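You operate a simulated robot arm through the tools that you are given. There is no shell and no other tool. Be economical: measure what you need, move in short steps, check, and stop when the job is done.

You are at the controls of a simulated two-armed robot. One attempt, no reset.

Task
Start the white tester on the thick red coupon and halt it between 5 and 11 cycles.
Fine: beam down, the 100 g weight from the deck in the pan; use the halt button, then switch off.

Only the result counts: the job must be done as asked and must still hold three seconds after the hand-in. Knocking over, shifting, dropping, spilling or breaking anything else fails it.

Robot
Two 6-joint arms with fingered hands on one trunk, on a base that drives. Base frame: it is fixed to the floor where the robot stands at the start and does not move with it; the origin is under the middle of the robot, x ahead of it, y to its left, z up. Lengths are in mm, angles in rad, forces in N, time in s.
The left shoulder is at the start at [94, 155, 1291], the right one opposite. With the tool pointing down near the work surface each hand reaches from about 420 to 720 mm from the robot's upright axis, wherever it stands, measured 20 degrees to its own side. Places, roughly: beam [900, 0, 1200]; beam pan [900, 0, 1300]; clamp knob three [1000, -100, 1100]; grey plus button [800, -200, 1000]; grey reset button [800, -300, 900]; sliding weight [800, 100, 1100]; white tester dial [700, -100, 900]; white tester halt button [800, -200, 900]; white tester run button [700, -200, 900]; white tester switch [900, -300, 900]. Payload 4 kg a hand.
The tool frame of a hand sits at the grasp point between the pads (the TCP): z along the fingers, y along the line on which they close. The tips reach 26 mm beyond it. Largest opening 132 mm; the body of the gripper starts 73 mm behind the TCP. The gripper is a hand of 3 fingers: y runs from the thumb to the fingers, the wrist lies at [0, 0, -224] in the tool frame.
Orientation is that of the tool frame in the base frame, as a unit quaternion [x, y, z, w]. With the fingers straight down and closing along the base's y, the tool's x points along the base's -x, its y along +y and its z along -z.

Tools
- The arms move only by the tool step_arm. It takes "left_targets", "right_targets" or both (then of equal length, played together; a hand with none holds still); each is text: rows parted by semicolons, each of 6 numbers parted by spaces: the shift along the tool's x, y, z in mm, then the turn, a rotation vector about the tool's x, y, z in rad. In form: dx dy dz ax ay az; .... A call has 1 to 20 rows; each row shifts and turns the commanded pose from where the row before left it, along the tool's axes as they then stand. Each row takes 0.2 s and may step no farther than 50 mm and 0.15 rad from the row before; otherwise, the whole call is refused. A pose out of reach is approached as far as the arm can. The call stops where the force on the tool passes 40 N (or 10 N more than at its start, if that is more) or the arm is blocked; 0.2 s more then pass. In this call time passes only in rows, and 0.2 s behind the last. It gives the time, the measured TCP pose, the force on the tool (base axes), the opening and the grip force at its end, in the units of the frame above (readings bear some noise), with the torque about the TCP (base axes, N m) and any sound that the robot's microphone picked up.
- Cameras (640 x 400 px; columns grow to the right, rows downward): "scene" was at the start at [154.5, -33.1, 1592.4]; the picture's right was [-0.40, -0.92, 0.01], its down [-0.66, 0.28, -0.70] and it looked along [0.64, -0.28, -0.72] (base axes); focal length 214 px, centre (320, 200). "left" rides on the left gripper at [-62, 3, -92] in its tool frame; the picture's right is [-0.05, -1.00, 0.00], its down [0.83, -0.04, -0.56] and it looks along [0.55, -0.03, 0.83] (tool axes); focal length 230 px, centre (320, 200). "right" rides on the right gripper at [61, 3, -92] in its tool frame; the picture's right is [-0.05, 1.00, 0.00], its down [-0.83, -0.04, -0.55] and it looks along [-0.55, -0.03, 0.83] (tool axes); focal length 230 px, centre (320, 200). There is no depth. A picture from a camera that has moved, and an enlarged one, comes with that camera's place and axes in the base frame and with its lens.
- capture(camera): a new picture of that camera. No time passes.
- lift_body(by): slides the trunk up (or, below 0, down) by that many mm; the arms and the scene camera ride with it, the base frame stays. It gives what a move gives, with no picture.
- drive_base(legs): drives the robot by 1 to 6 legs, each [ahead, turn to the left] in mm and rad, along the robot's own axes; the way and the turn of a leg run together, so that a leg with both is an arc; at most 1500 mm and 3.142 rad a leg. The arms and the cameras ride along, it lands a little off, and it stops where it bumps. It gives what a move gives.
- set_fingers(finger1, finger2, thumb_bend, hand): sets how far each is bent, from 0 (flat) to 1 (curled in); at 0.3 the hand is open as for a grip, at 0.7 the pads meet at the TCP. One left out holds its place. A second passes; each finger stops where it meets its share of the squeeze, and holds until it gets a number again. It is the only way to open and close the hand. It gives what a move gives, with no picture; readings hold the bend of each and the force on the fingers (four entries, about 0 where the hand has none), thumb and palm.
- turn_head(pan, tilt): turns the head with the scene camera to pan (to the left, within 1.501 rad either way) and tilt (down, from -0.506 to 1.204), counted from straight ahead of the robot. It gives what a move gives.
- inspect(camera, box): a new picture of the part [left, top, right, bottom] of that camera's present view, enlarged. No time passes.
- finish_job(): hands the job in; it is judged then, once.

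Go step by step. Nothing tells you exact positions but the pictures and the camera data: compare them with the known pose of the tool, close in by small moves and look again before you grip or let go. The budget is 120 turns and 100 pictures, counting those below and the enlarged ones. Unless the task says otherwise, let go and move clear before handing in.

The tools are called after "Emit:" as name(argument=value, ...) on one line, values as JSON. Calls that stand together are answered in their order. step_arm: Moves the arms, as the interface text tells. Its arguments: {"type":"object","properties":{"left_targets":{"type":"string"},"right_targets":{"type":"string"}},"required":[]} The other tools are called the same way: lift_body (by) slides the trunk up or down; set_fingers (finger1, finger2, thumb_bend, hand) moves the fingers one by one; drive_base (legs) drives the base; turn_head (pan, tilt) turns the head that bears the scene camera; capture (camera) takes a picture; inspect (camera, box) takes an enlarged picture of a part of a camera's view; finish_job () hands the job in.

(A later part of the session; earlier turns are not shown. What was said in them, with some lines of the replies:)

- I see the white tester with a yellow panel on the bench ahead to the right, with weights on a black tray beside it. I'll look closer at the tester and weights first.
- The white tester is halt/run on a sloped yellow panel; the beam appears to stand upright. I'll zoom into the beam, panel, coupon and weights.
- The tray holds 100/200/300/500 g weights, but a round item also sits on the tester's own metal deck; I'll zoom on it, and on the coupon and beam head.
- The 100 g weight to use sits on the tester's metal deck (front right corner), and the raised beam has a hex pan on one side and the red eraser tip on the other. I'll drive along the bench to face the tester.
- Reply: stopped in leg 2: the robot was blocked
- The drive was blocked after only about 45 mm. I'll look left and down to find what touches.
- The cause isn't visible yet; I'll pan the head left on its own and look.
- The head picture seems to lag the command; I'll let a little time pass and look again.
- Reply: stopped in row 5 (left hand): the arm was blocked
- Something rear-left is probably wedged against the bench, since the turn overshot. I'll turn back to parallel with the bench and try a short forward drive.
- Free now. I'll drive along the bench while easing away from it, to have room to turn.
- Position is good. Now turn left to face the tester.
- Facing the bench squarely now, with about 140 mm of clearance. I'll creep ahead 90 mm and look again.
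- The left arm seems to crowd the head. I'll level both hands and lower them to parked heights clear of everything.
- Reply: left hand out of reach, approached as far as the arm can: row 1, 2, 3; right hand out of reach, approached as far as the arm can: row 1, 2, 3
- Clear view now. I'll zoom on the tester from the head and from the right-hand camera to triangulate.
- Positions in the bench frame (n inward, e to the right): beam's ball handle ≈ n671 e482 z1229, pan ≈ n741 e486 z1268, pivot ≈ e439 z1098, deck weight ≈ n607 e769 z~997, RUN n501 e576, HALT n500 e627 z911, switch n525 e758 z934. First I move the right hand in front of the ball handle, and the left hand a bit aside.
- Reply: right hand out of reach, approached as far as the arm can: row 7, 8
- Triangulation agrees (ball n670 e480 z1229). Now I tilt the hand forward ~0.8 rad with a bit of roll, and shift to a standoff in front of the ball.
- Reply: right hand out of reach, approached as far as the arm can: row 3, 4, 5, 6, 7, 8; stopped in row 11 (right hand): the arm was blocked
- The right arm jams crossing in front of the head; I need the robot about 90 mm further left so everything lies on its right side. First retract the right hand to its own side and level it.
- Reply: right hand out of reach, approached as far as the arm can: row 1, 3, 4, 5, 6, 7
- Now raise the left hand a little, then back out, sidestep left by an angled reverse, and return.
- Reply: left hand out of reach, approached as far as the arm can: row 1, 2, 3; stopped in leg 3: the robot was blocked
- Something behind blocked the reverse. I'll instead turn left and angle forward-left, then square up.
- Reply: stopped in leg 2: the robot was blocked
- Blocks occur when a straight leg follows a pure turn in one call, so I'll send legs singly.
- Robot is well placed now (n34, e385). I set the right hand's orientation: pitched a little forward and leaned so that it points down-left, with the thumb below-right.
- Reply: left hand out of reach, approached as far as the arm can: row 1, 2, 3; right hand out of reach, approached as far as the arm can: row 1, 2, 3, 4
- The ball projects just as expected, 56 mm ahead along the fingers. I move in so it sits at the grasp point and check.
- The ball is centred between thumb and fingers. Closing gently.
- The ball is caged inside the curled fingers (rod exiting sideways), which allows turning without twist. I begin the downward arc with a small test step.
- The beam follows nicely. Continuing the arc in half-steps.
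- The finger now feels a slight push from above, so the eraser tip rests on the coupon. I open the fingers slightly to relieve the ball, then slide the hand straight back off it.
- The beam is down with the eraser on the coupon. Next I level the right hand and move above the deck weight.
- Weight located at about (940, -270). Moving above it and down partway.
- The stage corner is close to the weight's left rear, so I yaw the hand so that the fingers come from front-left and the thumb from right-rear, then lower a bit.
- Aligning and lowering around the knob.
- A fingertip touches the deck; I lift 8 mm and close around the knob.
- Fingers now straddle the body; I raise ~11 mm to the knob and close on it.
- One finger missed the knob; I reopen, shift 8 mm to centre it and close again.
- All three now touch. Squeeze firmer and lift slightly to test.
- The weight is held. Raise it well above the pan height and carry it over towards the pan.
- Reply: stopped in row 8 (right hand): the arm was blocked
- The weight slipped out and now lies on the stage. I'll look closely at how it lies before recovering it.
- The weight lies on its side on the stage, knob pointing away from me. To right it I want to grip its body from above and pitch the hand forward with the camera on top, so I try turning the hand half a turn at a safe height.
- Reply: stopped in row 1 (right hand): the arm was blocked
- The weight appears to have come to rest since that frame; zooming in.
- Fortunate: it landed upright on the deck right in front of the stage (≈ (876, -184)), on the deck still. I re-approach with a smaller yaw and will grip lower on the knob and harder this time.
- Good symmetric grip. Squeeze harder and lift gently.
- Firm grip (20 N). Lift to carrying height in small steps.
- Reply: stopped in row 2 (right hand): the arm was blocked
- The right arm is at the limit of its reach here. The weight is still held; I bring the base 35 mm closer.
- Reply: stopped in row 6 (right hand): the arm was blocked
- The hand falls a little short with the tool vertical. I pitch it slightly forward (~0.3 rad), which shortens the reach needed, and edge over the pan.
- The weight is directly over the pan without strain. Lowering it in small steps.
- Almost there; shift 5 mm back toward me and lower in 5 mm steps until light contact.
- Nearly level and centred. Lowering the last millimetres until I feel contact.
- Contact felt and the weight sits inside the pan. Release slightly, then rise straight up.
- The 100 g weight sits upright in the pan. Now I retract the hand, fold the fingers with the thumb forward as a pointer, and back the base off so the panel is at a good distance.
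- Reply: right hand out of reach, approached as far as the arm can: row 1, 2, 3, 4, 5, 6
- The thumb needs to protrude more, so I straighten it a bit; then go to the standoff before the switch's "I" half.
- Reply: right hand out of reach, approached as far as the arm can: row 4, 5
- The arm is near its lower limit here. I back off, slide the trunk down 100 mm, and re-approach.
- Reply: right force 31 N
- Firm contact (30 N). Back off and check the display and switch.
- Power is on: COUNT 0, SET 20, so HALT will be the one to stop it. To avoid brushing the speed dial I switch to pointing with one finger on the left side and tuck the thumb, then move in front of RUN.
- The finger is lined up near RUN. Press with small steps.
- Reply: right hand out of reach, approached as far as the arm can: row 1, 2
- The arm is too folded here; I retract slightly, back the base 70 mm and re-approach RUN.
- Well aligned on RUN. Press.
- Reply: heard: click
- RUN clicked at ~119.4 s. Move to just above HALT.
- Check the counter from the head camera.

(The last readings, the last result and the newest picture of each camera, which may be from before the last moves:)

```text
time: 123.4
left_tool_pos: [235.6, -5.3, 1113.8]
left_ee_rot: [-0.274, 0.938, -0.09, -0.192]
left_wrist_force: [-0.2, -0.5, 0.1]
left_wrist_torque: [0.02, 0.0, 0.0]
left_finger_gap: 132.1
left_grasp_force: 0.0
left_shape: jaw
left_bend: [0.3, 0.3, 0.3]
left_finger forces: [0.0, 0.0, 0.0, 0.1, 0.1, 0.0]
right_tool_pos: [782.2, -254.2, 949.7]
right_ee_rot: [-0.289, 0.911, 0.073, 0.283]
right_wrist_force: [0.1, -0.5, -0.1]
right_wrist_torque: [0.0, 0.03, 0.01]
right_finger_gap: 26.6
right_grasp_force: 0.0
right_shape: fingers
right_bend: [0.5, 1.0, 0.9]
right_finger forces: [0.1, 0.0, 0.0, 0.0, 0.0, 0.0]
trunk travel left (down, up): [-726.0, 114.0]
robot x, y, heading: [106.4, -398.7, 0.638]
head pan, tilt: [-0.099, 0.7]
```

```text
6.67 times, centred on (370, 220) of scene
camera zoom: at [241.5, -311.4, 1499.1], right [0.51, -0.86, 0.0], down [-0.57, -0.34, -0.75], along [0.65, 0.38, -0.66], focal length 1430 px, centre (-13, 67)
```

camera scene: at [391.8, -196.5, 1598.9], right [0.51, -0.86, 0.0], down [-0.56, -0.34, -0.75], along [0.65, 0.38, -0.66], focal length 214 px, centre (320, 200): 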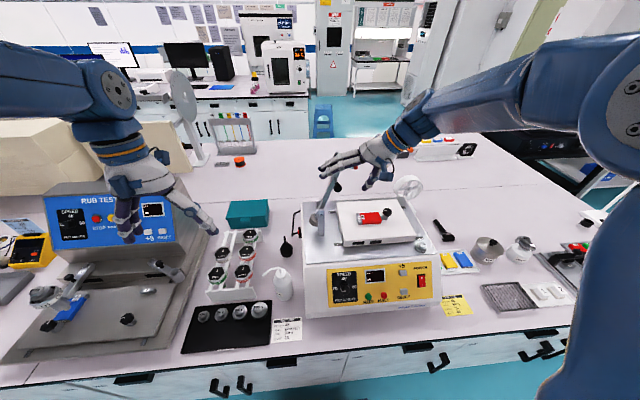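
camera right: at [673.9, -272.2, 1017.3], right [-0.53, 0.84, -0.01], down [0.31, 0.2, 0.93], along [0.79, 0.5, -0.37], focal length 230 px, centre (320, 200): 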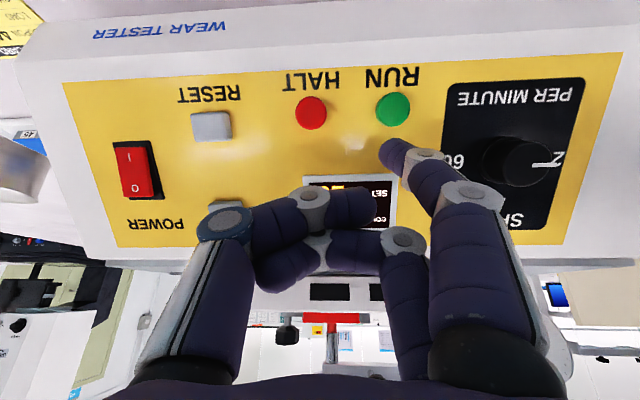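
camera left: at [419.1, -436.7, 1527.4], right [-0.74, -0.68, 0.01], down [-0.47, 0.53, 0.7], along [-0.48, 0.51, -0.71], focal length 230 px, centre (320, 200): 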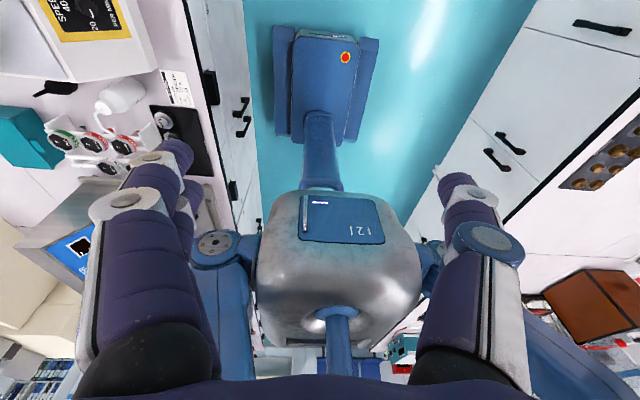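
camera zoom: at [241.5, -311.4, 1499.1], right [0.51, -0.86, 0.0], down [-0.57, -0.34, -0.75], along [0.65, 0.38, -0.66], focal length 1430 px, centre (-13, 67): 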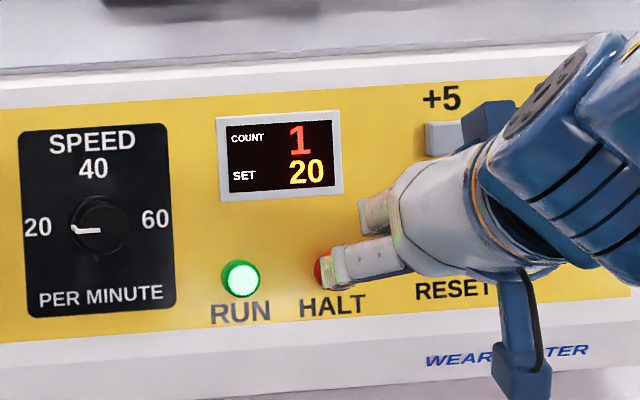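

Running at 20 per minute, count 1 at 123.4 s. I wait until about 140 s, then press HALT (aiming for about 7).

Emit:
step_arm(right_targets="0 0 0 0 0 0; 0 0 0 0 0 0; 0 0 0 0 0 0; 0 0 0 0 0 0; 0 0 0 0 0 0; 0 0 0 0 0 0; 0 0 0 0 0 0; 0 0 0 0 0 0; 0 0 0 0 0 0; 0 0 0 0 0 0; 0 0 0 0 0 0; 0 0 0 0 0 0; 0 0 0 0 0 0; 0 0 0 0 0 0; 0 0 0 0 0 0; 0 0 0 0 0 0; 0 0 0 0 0 0; 0 0 0 0 0 0; 0 0 0 0 0 0; 0 0 0 0 0 0")

Emit:
step_arm(right_targets="0 0 0 0 0 0; 0 0 0 0 0 0; 0 0 0 0 0 0; 0 0 0 0 0 0; 0 0 0 0 0 0; 0 0 0 0 0 0; 0 0 0 0 0 0; 0 0 0 0 0 0; 0 0 0 0 0 0; 0 0 0 0 0 0; 0 0 0 0 0 0; 0 0 0 0 0 0; 0 0 0 0 0 0; 0 0 0 0 0 0; 0 0 0 0 0 0; 0 0 0 0 0 0; 0 0 0 0 0 0; 0 0 0 0 0 0; 0 0 0 0 0 0; 0 0 0 0 0 0")

Emit:
step_arm(right_targets="0 0 0 0 0 0; 0 0 0 0 0 0; 0 0 0 0 0 0; 0 0 0 0 0 0; 0 0 0 0 0 0; 0 0 0 0 0 0; 0 0 0 0 0 0; 0 0 0 0 0 0; 0 0 0 0 0 0; 0 0 0 0 0 0; 0 0 0 0 0 0; 0 0 0 0 0 0; 0 0 0 0 0 0; 0 0 0 0 0 0; 0 0 0 0 0 0; 0 0 0 0 0 0; 0 0 0 0 0 0; 0 0 0 0 0 0; 0 0 0 0 0 0; 0 0 0 0 0 0")

```text
time: 127.6
left_tool_pos: [235.6, -4.7, 1115.7]
left_ee_rot: [-0.275, 0.938, -0.09, -0.192]
left_wrist_force: [0.4, -0.3, 0.7]
left_wrist_torque: [-0.01, 0.0, 0.01]
left_finger_gap: 131.8
left_grasp_force: 0.1
left_shape: jaw
left_bend: [0.3, 0.3, 0.3]
left_finger forces: [0.0, 0.1, 0.0, 0.1, 0.1, 0.1]
right_tool_pos: [782.5, -254.9, 948.6]
right_ee_rot: [-0.289, 0.911, 0.075, 0.284]
right_wrist_force: [0.3, 0.8, -0.5]
right_wrist_torque: [-0.01, -0.01, -0.02]
right_finger_gap: 26.7
right_grasp_force: 0.1
right_shape: fingers
right_bend: [0.5, 1.0, 0.9]
right_finger forces: [0.0, 0.0, 0.1, 0.0, 0.0, 0.1]
trunk travel left (down, up): [-726.0, 114.0]
robot x, y, heading: [102.8, -402.0, 0.634]
head pan, tilt: [-0.099, 0.7]
```

```text
time: 131.8
left_tool_pos: [236.0, -4.0, 1115.2]
left_ee_rot: [-0.275, 0.938, -0.091, -0.192]
left_wrist_force: [-0.4, 0.4, -1.0]
left_wrist_torque: [-0.02, -0.01, -0.04]
left_finger_gap: 131.8
left_grasp_force: 0.0
left_shape: jaw
left_bend: [0.3, 0.3, 0.3]
left_finger forces: [0.0, 0.0, 0.0, 0.0, 0.0, 0.0]
right_tool_pos: [780.7, -254.6, 949.5]
right_ee_rot: [-0.289, 0.911, 0.073, 0.284]
right_wrist_force: [0.1, 0.0, 0.0]
right_wrist_torque: [-0.02, 0.03, 0.0]
right_finger_gap: 26.6
right_grasp_force: 0.0
right_shape: fingers
right_bend: [0.5, 1.0, 0.9]
right_finger forces: [0.0, 0.0, 0.0, 0.1, 0.1, 0.1]
trunk travel left (down, up): [-726.0, 114.0]
robot x, y, heading: [106.6, -398.8, 0.633]
head pan, tilt: [-0.099, 0.7]
```

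```text
time: 136.0
left_tool_pos: [235.5, -4.4, 1115.8]
left_ee_rot: [-0.275, 0.938, -0.09, -0.192]
left_wrist_force: [-0.3, -0.4, 0.2]
left_wrist_torque: [-0.02, 0.01, 0.02]
left_finger_gap: 131.9
left_grasp_force: 0.1
left_shape: jaw
left_bend: [0.3, 0.3, 0.3]
left_finger forces: [0.1, 0.1, 0.0, 0.1, 0.1, 0.0]
right_tool_pos: [782.1, -254.3, 949.7]
right_ee_rot: [-0.289, 0.911, 0.074, 0.284]
right_wrist_force: [0.2, 0.8, -0.4]
right_wrist_torque: [-0.01, -0.03, 0.01]
right_finger_gap: 26.6
right_grasp_force: 0.1
right_shape: fingers
right_bend: [0.5, 1.0, 0.9]
right_finger forces: [0.0, 0.1, 0.0, 0.1, 0.0, 0.0]
trunk travel left (down, up): [-726.0, 114.0]
robot x, y, heading: [105.0, -400.8, 0.638]
head pan, tilt: [-0.099, 0.7]
```

Emit:
step_arm(right_targets="0 0 0 0 0 0; 0 0 0 0 0 0; 0 0 0 0 0 0; 0 0 0 0 0 0; 0 0 0 0 0 0; 0 0 0 0 0 0; 0 0 0 0 0 0; 0 0 0 0 0 0; 0 0 0 0 0 0; 0 0 0 0 0 0; 0 0 5 0 0 0; 0 0 5 0 0 0; 0 0 4 0 0 0; 0 0 4 0 0 0")

```text
time: 139.0
left_tool_pos: [233.2, -6.5, 1116.3]
left_ee_rot: [-0.275, 0.938, -0.09, -0.19]
left_wrist_force: [-0.4, 0.2, -0.5]
left_wrist_torque: [0.02, -0.01, 0.03]
left_finger_gap: 131.7
left_grasp_force: 0.2
left_shape: jaw
left_bend: [0.3, 0.3, 0.3]
left_finger forces: [0.1, 0.0, 0.0, 0.0, 0.1, 0.0]
right_tool_pos: [788.4, -249.9, 936.6]
right_ee_rot: [-0.289, 0.911, 0.074, 0.284]
right_wrist_force: [-9.1, -5.5, 11.1]
right_wrist_torque: [0.3, 0.42, 0.41]
right_finger_gap: 26.0
right_grasp_force: 8.0
right_shape: fingers
right_bend: [0.53, 1.0, 0.9]
right_finger forces: [15.3, 0.1, 0.0, 0.0, 0.0, 0.1]
trunk travel left (down, up): [-726.0, 114.0]
robot x, y, heading: [105.2, -401.1, 0.636]
head pan, tilt: [-0.099, 0.7]
heard: click
```

HALT clicked at ~138.8 s (count about 6). Now retract, swap back to the thumb pointer and go to the switch's "O" half.

Emit:
step_arm(right_targets="0 0 -15 0 0 0; 0 0 -25 0 0 0")

Emit:
set_fingers(hand="right", finger1=1.0, finger2=1.0, thumb_bend=0.5)

Emit:
step_arm(right_targets="-18.5 -27.8 -2 0 0 0; -18.5 -27.8 -2 0 0 0; 0 0 0 0 0 0")

```text
time: 139.6
left_tool_pos: [234.4, -5.7, 1115.9]
left_ee_rot: [-0.275, 0.938, -0.091, -0.191]
left_wrist_force: [-0.5, 0.3, 0.0]
left_wrist_torque: [0.03, 0.01, -0.01]
left_finger_gap: 132.3
left_grasp_force: 0.0
left_shape: jaw
left_bend: [0.3, 0.3, 0.3]
left_finger forces: [0.1, 0.1, 0.0, 0.0, 0.0, 0.0]
right_tool_pos: [770.9, -263.3, 969.5]
right_ee_rot: [-0.29, 0.911, 0.074, 0.284]
right_wrist_force: [0.0, 0.5, 0.4]
right_wrist_torque: [0.04, 0.0, 0.01]
right_finger_gap: 26.7
right_grasp_force: 0.0
right_shape: fingers
right_bend: [0.5, 1.0, 0.9]
right_finger forces: [0.0, 0.1, 0.0, 0.0, 0.1, 0.0]
trunk travel left (down, up): [-726.0, 114.0]
robot x, y, heading: [107.4, -397.9, 0.634]
head pan, tilt: [-0.099, 0.7]
```

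```text
time: 140.6
left_tool_pos: [235.3, -5.4, 1115.2]
left_ee_rot: [-0.275, 0.938, -0.091, -0.193]
left_wrist_force: [0.6, 0.0, -0.2]
left_wrist_torque: [0.04, 0.01, -0.01]
left_finger_gap: 132.0
left_grasp_force: 0.1
left_shape: jaw
left_bend: [0.3, 0.3, 0.3]
left_finger forces: [0.0, 0.0, 0.0, 0.0, 0.1, 0.0]
right_tool_pos: [772.5, -261.2, 967.5]
right_ee_rot: [-0.289, 0.911, 0.073, 0.283]
right_wrist_force: [-0.6, 0.2, 0.5]
right_wrist_torque: [-0.03, 0.04, -0.01]
right_finger_gap: 44.1
right_grasp_force: 0.0
right_shape: fingers
right_bend: [1.0, 1.0, 0.5]
right_finger forces: [0.0, 0.0, 0.0, 0.0, 0.0, 0.0]
trunk travel left (down, up): [-726.0, 114.0]
robot x, y, heading: [105.2, -399.4, 0.637]
head pan, tilt: [-0.099, 0.7]
```

```text
time: 141.4
left_tool_pos: [235.0, -4.2, 1114.5]
left_ee_rot: [-0.275, 0.938, -0.09, -0.192]
left_wrist_force: [-0.3, 0.4, -0.3]
left_wrist_torque: [0.02, 0.0, 0.02]
left_finger_gap: 131.8
left_grasp_force: 0.1
left_shape: jaw
left_bend: [0.3, 0.3, 0.3]
left_finger forces: [0.0, 0.1, 0.1, 0.1, 0.0, 0.0]
right_tool_pos: [831.3, -287.8, 995.2]
right_ee_rot: [-0.29, 0.911, 0.074, 0.283]
right_wrist_force: [-0.3, -0.2, -0.2]
right_wrist_torque: [0.02, 0.02, 0.02]
right_finger_gap: 44.7
right_grasp_force: 0.0
right_shape: fingers
right_bend: [1.0, 1.0, 0.5]
right_finger forces: [0.0, 0.0, 0.1, 0.1, 0.1, 0.0]
trunk travel left (down, up): [-726.0, 114.0]
robot x, y, heading: [105.5, -398.4, 0.636]
head pan, tilt: [-0.099, 0.7]
```

Emit:
step_arm(right_targets="4 0 5 0 0 0; 0 0 6 0 0 0; 0 0 5 0 0 0; 0 0 4 0 0 0; 0 0 4 0 0 0; 0 0 3 0 0 0")

```text
time: 142.8
left_tool_pos: [234.2, -4.6, 1116.3]
left_ee_rot: [-0.275, 0.938, -0.09, -0.191]
left_wrist_force: [0.1, -0.5, 0.7]
left_wrist_torque: [-0.01, 0.02, 0.0]
left_finger_gap: 131.9
left_grasp_force: 0.0
left_shape: jaw
left_bend: [0.3, 0.3, 0.3]
left_finger forces: [0.1, 0.0, 0.1, 0.0, 0.1, 0.0]
right_tool_pos: [840.6, -282.8, 971.5]
right_ee_rot: [-0.29, 0.911, 0.074, 0.284]
right_wrist_force: [-1.5, -0.2, 2.4]
right_wrist_torque: [-0.12, -0.06, -0.11]
right_finger_gap: 44.4
right_grasp_force: 2.3
right_shape: fingers
right_bend: [1.0, 1.0, 0.5]
right_finger forces: [0.1, 0.1, 0.0, 0.0, 3.6, 0.0]
trunk travel left (down, up): [-726.0, 114.0]
robot x, y, heading: [109.2, -397.1, 0.636]
head pan, tilt: [-0.099, 0.7]
```

Contact just begins (3.6 N); press further, until firm as before.

Emit:
step_arm(right_targets="0 0 3 0 0 0; 0 0 3 0 0 0; 0 0 3 0 0 0")

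```text
time: 143.6
left_tool_pos: [229.2, -5.8, 1117.3]
left_ee_rot: [-0.276, 0.939, -0.089, -0.185]
left_wrist_force: [0.9, 0.3, 0.2]
left_wrist_torque: [0.03, 0.01, 0.0]
left_finger_gap: 132.3
left_grasp_force: 0.1
left_shape: jaw
left_bend: [0.3, 0.3, 0.3]
left_finger forces: [0.1, 0.0, 0.0, 0.0, 0.1, 0.0]
right_tool_pos: [841.3, -280.0, 969.7]
right_ee_rot: [-0.291, 0.91, 0.075, 0.286]
right_wrist_force: [-16.0, -8.7, 25.1]
right_wrist_torque: [-0.87, -0.67, -0.82]
right_finger_gap: 44.3
right_grasp_force: 15.2
right_shape: fingers
right_bend: [1.0, 1.0, 0.51]
right_finger forces: [0.0, 0.0, 0.0, 0.1, 29.8, 0.0]
trunk travel left (down, up): [-726.0, 114.0]
robot x, y, heading: [104.8, -402.4, 0.629]
head pan, tilt: [-0.099, 0.7]
```

Same firm press as for switching on. Retract clear and use the last picture to verify.

Emit:
step_arm(right_targets="0 0 -12 0 0 0; 0 0 -30 0 0 0; 10 0 -35 0 0 0; 25 0 -35 0 0 0; 25 0 -35 0 0 0")

Emit:
drive_base(legs=[[-80, 0]])

Emit:
inspect(camera="scene", box=[300, 110, 430, 230])

```text
time: 144.8
left_tool_pos: [233.7, -7.5, 1116.2]
left_ee_rot: [-0.276, 0.938, -0.09, -0.191]
left_wrist_force: [-0.6, -0.1, -0.3]
left_wrist_torque: [-0.01, -0.05, -0.04]
left_finger_gap: 131.9
left_grasp_force: 0.1
left_shape: jaw
left_bend: [0.3, 0.3, 0.3]
left_finger forces: [0.0, 0.1, 0.1, 0.1, 0.0, 0.0]
right_tool_pos: [728.6, -353.3, 1048.3]
right_ee_rot: [-0.29, 0.91, 0.075, 0.287]
right_wrist_force: [0.0, 0.0, -0.4]
right_wrist_torque: [0.0, -0.04, 0.01]
right_finger_gap: 44.5
right_grasp_force: 0.0
right_shape: fingers
right_bend: [1.0, 1.0, 0.5]
right_finger forces: [0.0, 0.0, 0.1, 0.1, 0.0, 0.1]
trunk travel left (down, up): [-726.0, 114.0]
robot x, y, heading: [104.2, -400.3, 0.635]
head pan, tilt: [-0.099, 0.7]
```

```text
time: 145.9
left_tool_pos: [173.0, -51.2, 1122.9]
left_ee_rot: [-0.275, 0.942, -0.084, -0.174]
left_wrist_force: [0.2, 0.8, -0.2]
left_wrist_torque: [0.01, 0.03, -0.02]
left_finger_gap: 131.9
left_grasp_force: 0.1
left_shape: jaw
left_bend: [0.3, 0.3, 0.3]
left_finger forces: [0.1, 0.0, 0.0, 0.0, 0.0, 0.2]
right_tool_pos: [663.3, -403.3, 1046.3]
right_ee_rot: [-0.289, 0.911, 0.074, 0.285]
right_wrist_force: [-1.1, 0.2, -0.1]
right_wrist_torque: [0.03, -0.02, 0.04]
right_finger_gap: 44.4
right_grasp_force: 0.1
right_shape: fingers
right_bend: [1.0, 1.0, 0.5]
right_finger forces: [0.0, 0.0, 0.0, 0.1, 0.0, 0.0]
trunk travel left (down, up): [-726.0, 114.0]
robot x, y, heading: [39.5, -450.8, 0.632]
head pan, tilt: [-0.099, 0.7]
```

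```text
3.33 times, centred on (365, 170) of scene
camera zoom: at [137.4, -387.6, 1503.5], right [0.51, -0.86, 0.0], down [-0.55, -0.32, -0.77], along [0.67, 0.39, -0.63], focal length 715 px, centre (170, 300)
```

zoom: 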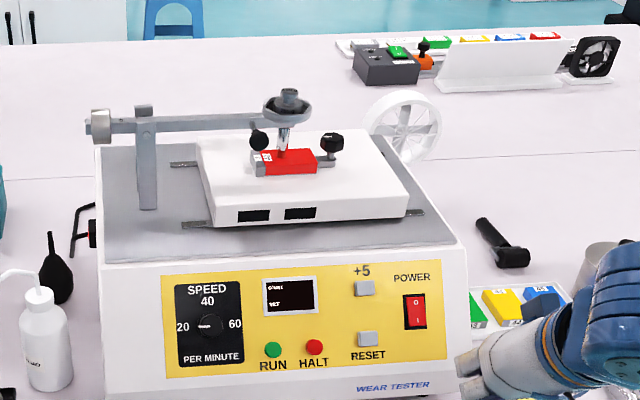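

The display is dark, so the tester is off. The beam is down on the red coupon, the 100 g weight is in the pan, and the hands are clear. Handing in.

Emit:
finish_job()

```text
The job is handed in.
```

I ran the white tester on the red coupon with the beam down and the deck's 100 g weight in the pan, halted it with the button and switched it off. I put the halt at about 6 cycles, going by the running time at 20 per minute. I only read the counter once, at 1 cycle, and the display was dark after switch-off.

The weight slipped out of the hand once on the way to the pan. It came to rest upright on the deck and I saw nothing else disturbed, but the no-dropping rule may count against it.
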